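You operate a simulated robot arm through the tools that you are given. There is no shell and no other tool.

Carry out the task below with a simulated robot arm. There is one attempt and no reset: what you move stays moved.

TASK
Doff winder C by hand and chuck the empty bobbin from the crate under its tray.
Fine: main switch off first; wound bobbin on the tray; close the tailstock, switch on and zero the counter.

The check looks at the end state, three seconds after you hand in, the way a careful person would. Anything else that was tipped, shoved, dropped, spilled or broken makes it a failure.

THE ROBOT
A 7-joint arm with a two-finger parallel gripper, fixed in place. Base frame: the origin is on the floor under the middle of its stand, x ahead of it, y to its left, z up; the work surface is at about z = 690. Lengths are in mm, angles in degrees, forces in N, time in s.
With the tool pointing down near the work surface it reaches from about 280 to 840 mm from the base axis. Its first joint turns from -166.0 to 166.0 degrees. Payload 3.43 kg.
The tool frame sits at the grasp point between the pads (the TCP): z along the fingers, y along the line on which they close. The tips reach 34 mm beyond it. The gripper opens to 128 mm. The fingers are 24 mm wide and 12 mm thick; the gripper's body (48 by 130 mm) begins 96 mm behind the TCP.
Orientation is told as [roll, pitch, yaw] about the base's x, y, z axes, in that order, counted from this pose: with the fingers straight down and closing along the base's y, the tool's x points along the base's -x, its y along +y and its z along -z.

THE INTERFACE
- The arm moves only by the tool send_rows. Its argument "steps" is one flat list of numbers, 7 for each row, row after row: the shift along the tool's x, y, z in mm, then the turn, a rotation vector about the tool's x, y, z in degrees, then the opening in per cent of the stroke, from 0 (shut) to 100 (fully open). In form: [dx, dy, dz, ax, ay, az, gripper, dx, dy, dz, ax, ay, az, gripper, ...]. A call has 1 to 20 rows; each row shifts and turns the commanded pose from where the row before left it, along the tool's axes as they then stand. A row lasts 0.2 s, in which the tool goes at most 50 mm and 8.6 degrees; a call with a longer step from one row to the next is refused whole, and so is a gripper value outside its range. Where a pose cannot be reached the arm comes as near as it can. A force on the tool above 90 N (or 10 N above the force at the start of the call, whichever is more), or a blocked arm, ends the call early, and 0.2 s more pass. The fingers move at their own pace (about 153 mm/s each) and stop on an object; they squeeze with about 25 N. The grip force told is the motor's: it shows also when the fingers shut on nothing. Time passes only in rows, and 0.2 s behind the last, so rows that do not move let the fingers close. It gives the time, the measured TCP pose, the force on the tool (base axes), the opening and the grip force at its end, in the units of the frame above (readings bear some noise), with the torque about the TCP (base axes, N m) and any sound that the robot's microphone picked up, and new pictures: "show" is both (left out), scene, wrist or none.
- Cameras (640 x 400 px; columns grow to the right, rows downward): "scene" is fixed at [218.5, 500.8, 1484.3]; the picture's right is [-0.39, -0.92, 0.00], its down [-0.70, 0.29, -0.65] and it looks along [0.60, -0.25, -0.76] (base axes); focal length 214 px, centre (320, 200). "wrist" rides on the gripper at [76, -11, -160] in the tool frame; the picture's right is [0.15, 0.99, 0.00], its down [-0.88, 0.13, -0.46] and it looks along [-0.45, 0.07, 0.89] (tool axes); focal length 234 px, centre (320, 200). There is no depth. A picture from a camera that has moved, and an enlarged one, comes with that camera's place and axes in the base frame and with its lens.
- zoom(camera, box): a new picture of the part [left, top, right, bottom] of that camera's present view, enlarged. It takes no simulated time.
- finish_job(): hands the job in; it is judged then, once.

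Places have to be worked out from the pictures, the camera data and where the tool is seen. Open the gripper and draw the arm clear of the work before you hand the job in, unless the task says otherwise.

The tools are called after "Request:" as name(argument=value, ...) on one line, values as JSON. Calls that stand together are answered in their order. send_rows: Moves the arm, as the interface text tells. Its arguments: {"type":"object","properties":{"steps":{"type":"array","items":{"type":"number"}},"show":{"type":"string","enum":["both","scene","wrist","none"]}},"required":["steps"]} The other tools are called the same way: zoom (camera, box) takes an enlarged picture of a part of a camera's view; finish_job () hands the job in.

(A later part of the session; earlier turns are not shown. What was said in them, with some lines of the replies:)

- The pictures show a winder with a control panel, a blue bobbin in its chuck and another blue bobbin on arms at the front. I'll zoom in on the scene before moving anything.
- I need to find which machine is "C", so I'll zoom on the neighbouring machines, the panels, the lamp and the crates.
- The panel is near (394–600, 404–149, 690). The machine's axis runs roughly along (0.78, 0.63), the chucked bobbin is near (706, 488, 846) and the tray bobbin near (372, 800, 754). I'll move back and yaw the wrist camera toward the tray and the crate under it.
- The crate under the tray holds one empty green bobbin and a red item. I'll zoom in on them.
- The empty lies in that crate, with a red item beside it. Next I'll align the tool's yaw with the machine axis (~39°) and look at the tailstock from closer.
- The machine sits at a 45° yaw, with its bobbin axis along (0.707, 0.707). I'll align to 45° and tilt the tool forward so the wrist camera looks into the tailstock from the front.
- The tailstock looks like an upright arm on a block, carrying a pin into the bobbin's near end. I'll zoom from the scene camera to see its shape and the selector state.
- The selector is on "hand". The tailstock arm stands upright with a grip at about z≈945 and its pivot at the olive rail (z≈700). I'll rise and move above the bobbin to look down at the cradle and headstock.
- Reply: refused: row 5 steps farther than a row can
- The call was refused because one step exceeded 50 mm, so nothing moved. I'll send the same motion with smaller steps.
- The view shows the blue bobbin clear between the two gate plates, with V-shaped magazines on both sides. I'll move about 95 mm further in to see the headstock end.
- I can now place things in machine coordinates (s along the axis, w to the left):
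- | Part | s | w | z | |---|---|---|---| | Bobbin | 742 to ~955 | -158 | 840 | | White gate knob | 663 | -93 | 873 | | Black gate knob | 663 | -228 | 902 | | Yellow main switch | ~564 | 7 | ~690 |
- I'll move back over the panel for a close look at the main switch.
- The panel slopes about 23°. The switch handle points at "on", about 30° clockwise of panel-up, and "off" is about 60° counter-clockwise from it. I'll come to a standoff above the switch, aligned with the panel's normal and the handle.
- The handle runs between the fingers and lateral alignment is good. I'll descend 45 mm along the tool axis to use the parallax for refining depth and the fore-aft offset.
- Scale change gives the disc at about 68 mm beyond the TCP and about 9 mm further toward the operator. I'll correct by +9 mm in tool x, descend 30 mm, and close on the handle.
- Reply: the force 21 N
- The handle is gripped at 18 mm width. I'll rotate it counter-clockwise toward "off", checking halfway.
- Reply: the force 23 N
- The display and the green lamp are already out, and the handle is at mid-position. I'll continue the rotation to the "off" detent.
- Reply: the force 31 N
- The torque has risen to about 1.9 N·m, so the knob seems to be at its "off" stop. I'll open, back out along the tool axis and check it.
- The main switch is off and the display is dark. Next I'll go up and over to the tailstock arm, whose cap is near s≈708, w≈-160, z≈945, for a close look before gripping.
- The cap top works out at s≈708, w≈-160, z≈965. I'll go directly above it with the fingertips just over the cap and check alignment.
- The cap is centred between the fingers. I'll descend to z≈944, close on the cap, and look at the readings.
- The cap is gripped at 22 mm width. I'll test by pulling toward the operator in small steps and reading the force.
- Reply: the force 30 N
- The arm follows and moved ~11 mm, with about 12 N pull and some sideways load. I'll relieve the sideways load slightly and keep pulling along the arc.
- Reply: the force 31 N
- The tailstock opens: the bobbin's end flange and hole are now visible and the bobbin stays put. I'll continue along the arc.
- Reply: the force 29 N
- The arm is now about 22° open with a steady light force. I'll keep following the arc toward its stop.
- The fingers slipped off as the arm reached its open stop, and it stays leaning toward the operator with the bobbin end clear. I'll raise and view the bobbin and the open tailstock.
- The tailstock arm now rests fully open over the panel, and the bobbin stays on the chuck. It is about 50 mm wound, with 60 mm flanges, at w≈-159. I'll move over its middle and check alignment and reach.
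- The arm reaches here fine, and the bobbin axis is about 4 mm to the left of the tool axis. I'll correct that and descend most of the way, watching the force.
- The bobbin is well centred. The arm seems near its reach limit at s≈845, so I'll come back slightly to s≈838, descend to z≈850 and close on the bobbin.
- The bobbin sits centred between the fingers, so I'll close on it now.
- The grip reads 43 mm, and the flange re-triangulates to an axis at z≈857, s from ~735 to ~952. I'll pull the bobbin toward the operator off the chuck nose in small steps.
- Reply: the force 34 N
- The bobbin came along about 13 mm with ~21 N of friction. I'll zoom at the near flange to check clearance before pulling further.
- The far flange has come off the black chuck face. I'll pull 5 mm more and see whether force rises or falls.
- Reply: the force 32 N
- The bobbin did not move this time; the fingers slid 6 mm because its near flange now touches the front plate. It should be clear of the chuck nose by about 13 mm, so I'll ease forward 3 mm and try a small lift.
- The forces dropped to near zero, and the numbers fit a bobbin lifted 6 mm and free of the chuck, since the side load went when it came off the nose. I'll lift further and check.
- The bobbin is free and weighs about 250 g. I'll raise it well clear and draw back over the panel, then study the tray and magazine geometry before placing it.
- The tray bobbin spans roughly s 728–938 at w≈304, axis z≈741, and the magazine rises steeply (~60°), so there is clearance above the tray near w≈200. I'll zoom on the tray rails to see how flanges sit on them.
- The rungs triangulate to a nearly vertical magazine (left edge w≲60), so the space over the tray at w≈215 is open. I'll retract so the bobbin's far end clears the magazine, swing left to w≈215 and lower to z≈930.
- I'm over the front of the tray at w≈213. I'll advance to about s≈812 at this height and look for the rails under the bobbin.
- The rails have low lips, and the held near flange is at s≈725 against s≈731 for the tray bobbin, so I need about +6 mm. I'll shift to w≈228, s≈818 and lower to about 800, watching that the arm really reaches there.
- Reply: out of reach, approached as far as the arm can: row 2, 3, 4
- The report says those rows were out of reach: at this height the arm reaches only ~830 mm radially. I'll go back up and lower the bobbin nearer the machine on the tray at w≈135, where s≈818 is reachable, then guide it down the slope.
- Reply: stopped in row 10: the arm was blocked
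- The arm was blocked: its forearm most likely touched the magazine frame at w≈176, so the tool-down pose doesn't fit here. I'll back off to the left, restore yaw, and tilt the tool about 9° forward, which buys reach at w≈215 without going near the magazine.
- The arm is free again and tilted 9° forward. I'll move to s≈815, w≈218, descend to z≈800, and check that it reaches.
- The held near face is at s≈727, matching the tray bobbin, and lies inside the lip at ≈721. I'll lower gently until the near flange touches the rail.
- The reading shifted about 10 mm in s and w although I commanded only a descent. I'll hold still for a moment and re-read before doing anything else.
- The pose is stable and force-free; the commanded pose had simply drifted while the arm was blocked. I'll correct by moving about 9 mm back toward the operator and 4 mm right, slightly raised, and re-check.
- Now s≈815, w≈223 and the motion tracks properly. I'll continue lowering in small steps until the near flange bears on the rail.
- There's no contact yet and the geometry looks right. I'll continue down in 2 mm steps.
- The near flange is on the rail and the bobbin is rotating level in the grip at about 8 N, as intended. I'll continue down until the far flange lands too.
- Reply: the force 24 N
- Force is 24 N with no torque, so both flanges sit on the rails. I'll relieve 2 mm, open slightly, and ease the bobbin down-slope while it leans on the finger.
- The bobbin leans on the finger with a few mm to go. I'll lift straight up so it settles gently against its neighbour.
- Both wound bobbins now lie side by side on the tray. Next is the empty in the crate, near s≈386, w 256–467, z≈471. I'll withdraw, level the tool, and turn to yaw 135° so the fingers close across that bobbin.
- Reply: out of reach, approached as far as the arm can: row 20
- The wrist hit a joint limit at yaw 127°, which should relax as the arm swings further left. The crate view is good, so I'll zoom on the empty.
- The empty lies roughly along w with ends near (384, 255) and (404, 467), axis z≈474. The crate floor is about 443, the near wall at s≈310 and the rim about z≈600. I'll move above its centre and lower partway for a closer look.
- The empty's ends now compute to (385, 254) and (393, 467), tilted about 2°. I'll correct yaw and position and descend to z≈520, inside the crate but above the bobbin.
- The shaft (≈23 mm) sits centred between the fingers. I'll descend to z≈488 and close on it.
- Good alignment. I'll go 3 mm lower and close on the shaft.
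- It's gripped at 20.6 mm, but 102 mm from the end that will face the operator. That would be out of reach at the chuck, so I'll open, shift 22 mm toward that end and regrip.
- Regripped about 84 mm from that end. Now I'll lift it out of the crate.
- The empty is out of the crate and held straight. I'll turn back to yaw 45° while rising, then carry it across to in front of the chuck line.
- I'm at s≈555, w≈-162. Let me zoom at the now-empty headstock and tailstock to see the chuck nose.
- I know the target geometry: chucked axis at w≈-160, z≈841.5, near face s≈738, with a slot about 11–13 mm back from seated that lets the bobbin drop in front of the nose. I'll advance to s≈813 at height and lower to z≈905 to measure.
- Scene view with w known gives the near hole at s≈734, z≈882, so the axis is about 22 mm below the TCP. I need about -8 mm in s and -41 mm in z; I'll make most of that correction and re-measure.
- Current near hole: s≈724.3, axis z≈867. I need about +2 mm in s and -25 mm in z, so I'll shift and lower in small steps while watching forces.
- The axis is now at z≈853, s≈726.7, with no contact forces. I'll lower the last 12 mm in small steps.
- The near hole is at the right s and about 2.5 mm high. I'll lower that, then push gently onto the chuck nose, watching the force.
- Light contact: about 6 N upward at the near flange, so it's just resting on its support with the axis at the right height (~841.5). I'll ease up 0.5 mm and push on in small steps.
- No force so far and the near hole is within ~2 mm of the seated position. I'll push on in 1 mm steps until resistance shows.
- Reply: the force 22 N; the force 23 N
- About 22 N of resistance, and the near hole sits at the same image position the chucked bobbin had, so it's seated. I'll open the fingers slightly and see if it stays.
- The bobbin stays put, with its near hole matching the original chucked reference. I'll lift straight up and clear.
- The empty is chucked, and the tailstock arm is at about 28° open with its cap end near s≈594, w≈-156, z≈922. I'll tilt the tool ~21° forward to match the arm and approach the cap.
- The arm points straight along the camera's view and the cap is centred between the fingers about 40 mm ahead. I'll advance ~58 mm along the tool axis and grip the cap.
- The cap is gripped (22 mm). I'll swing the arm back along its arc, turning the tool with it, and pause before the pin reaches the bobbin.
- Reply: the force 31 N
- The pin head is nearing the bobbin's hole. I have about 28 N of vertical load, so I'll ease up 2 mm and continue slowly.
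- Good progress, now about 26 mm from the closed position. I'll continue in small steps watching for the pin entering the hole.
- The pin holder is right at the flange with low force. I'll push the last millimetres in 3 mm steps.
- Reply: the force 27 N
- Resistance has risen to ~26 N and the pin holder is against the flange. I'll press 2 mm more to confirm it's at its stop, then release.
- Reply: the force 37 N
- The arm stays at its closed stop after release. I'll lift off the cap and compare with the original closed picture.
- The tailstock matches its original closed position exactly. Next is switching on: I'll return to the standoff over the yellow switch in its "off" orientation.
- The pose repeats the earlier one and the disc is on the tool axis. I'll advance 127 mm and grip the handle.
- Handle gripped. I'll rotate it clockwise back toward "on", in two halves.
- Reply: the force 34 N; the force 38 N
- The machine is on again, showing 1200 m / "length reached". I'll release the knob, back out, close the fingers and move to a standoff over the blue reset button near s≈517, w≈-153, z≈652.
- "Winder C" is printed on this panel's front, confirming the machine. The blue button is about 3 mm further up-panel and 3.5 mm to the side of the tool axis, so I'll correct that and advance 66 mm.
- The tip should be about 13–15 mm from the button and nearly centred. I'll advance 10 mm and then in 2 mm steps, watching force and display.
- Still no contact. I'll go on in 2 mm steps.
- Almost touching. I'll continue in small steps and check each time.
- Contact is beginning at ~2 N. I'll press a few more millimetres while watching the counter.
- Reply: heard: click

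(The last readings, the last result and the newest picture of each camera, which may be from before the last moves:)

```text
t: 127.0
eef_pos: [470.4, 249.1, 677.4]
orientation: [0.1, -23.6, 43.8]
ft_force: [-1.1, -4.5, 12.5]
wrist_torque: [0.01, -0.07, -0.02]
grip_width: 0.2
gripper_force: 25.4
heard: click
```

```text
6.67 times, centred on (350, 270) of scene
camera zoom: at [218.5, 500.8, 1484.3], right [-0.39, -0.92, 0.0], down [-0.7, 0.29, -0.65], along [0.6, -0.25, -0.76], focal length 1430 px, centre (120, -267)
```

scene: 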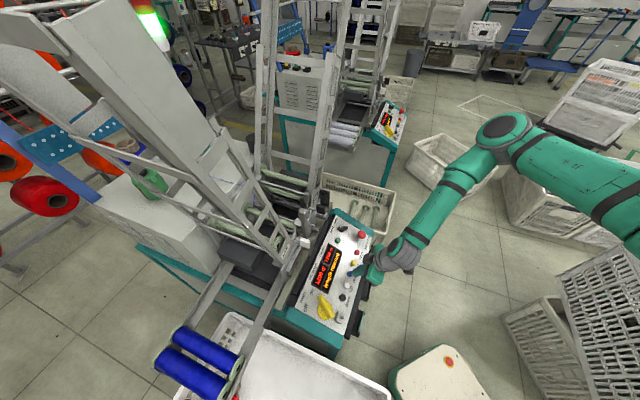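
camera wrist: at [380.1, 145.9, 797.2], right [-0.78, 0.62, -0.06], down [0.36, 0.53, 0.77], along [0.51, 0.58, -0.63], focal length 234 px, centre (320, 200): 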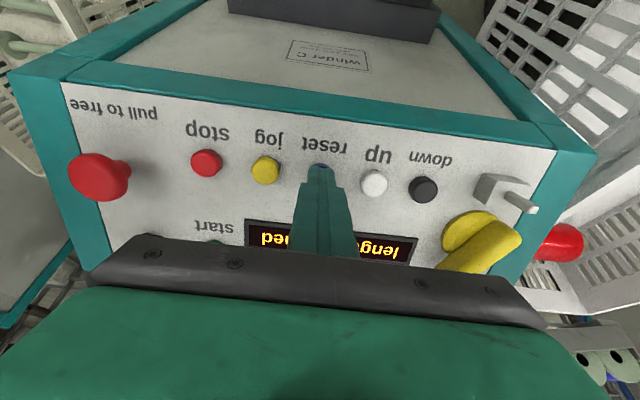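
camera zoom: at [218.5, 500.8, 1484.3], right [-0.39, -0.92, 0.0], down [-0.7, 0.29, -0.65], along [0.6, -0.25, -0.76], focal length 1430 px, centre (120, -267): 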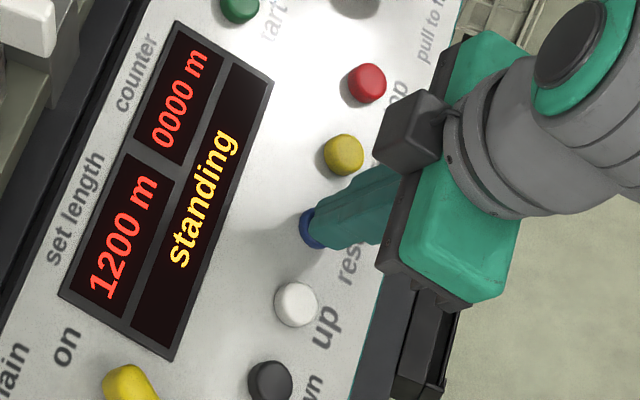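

A click was heard; the counter now reads 0000 m and the status is "standing". I'll back off along the tool axis, open the gripper and draw the arm clear.

Request:
send_rows(steps=[0, 0, -10, 0, 0, 0, 0, 0, 0, -40, 0, 0, 0, 0, 0, 0, -45, 0, 0, 0, 0, 0, 0, -45, 0, 0, 0, 50, 0, 0, -45, 0, 0, 0, 100, 0, 0, 0, 0, 7.8, 0, 100, 0, 0, 0, 0, 7.8, 0, 100, 0, 0, 0, 0, 7.8, 0, 100, 0, 0, -45, 0, 0, 0, 100, 0, 0, -45, 0, 0, 0, 100, 0, 0, -45, 0, 0, 0, 100])

Request:
zoom(camera="scene", box=[290, 210, 380, 340])

Request:
zoom(camera="scene", box=[140, 290, 280, 400])

Request:
zoom(camera="scene", box=[220, 170, 330, 260])

```text
t: 129.4
eef_pos: [417.1, 197.1, 984.0]
orientation: [0.2, -0.2, 43.9]
ft_force: [0.4, 0.1, -1.1]
wrist_torque: [-0.01, 0.04, -0.02]
grip_width: 128.0
gripper_force: 0.1
camera wrist: at [369.0, 134.3, 1143.6], right [-0.79, 0.61, 0.0], down [0.54, 0.7, 0.46], along [0.28, 0.36, -0.89], focal length 234 px, centre (320, 200)
```

scene: 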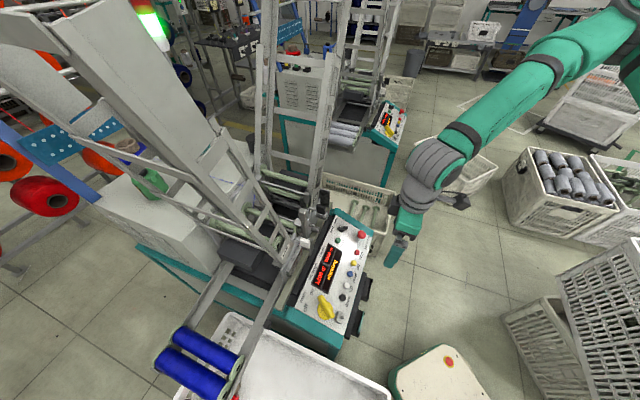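
wrist: 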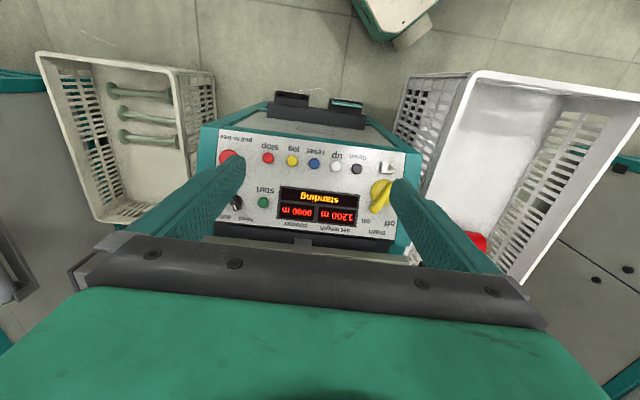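

```text
3.08 times, centred on (335, 275) of scene
camera zoom: at [218.5, 500.8, 1484.3], right [-0.39, -0.92, 0.0], down [-0.7, 0.29, -0.65], along [0.6, -0.25, -0.76], focal length 660 px, centre (274, -31)
```

zoom: 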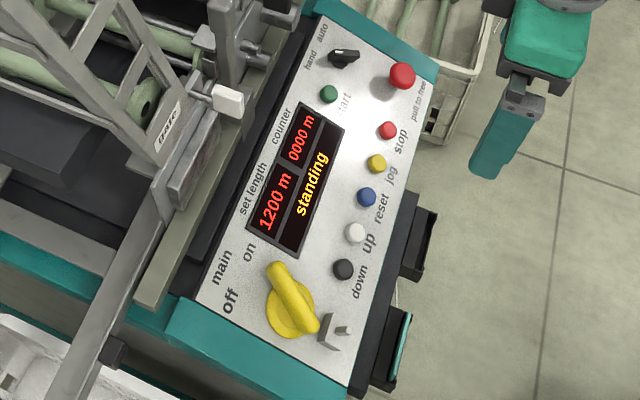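

```text
3.64 times, centred on (210, 345) of scene
camera zoom: at [218.5, 500.8, 1484.3], right [-0.39, -0.92, 0.0], down [-0.7, 0.29, -0.65], along [0.6, -0.25, -0.76], focal length 780 px, centre (720, -327)
```

zoom: 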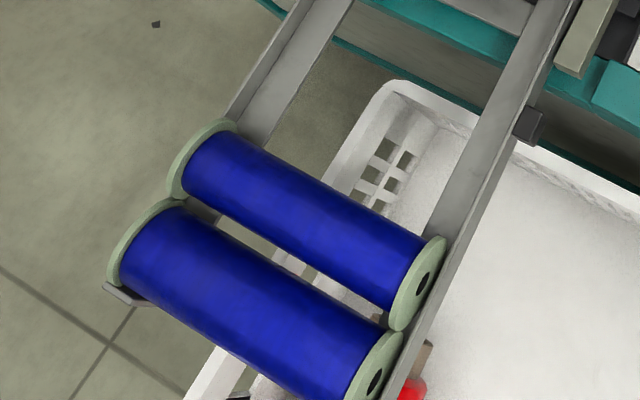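

```text
4.44 times, centred on (275, 215) of scene
camera zoom: at [218.5, 500.8, 1484.3], right [-0.39, -0.92, 0.0], down [-0.7, 0.29, -0.65], along [0.6, -0.25, -0.76], focal length 953 px, centre (520, 133)
```

zoom: 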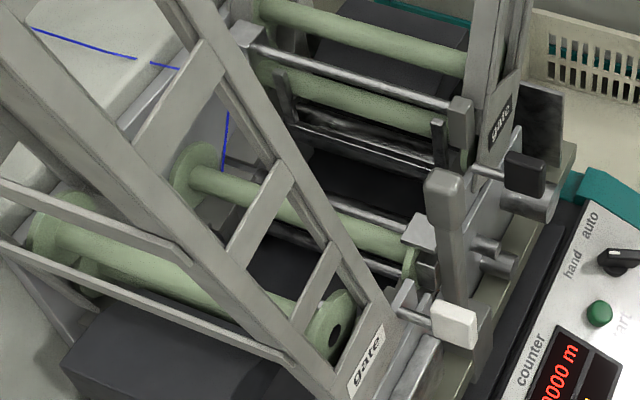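

Everything looks in place. I'll read the small label on winder C and check the crate area once more before handing in.

Request:
zoom(camera="wrist", box=[270, 90, 370, 150])

Request:
zoom(camera="wrist", box=[380, 60, 640, 290])

Request:
zoom(camera="scene", box=[100, 0, 200, 60])

```text
6.40 times, centred on (320, 120) of wrist
camera zoom: at [369.0, 134.3, 1143.6], right [-0.79, 0.61, 0.0], down [0.54, 0.7, 0.46], along [0.28, 0.36, -0.89], focal length 1499 px, centre (320, 712)
```

zoom: 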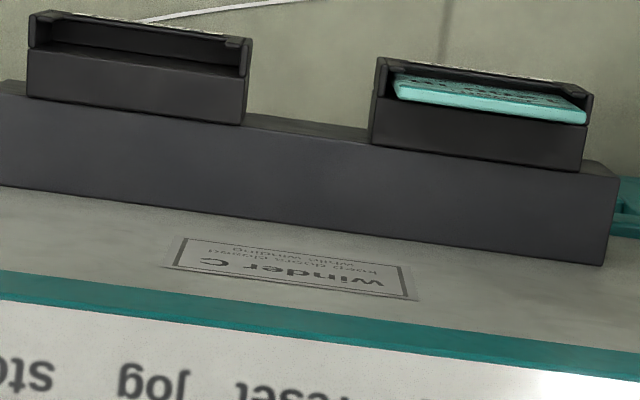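

```text
1.74 times, centred on (510, 175) of wrist
camera zoom: at [369.0, 134.3, 1143.6], right [-0.79, 0.61, 0.0], down [0.54, 0.7, 0.46], along [0.28, 0.36, -0.89], focal length 407 px, centre (-10, 244)
```

zoom: 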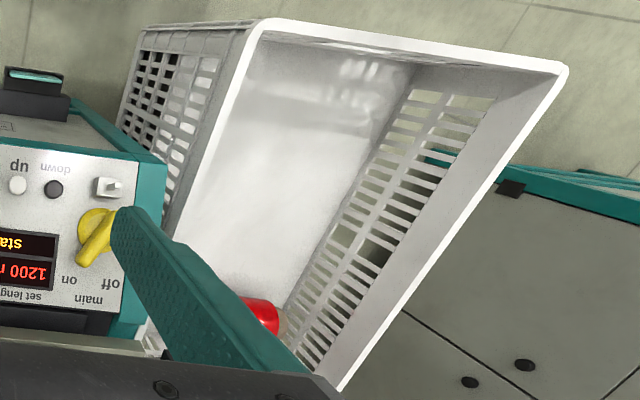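

```text
6.40 times, centred on (150, 30) of scene
camera zoom: at [218.5, 500.8, 1484.3], right [-0.39, -0.92, 0.0], down [-0.7, 0.29, -0.65], along [0.6, -0.25, -0.76], focal length 1373 px, centre (1408, 1288)
```

zoom: 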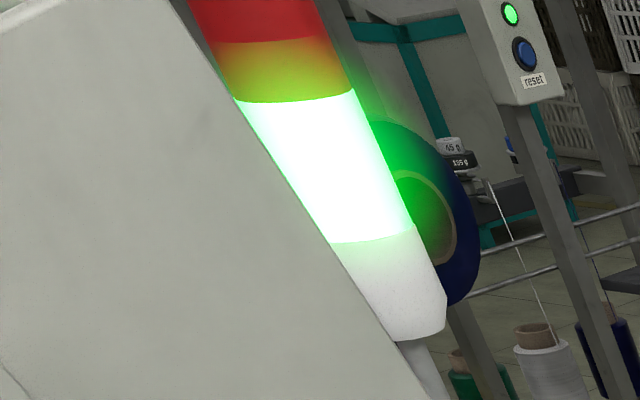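

The label reads "winder C". The end state is as follows:

- **Tray:** both wound bobbins are resting on it.
- **Chuck:** the empty from the crate is chucked, with the tailstock closed.
- **Panel:** main switch on, counter 0000 m, status "standing".
- **Arm:** gripper open and clear of the work.

I'll hand the job in.

Request:
finish_job()

```text
The job is handed in.
```

I doffed winder C and chucked the empty bobbin from the crate under its tray, then handed the job in. I haven't been told the result of the check.

- **Main switch:** I turned it off before touching anything else. It is on again now.
- **Wound bobbin:** it lies on the tray beside the one that was already there.
- **Empty bobbin:** it sits on the chuck. The tailstock is closed and matches its original closed position.
- **Counter:** I pressed reset once and heard a click. It now reads 0000 m and the display says "standing".

**Contact with the machine:** while I was carrying the wound bobbin to the tray, the arm was stopped at about 10 N. It most likely touched the left magazine frame. I backed off, and the later pictures showed nothing out of place.

I left the gripper open and the arm clear of the machine.
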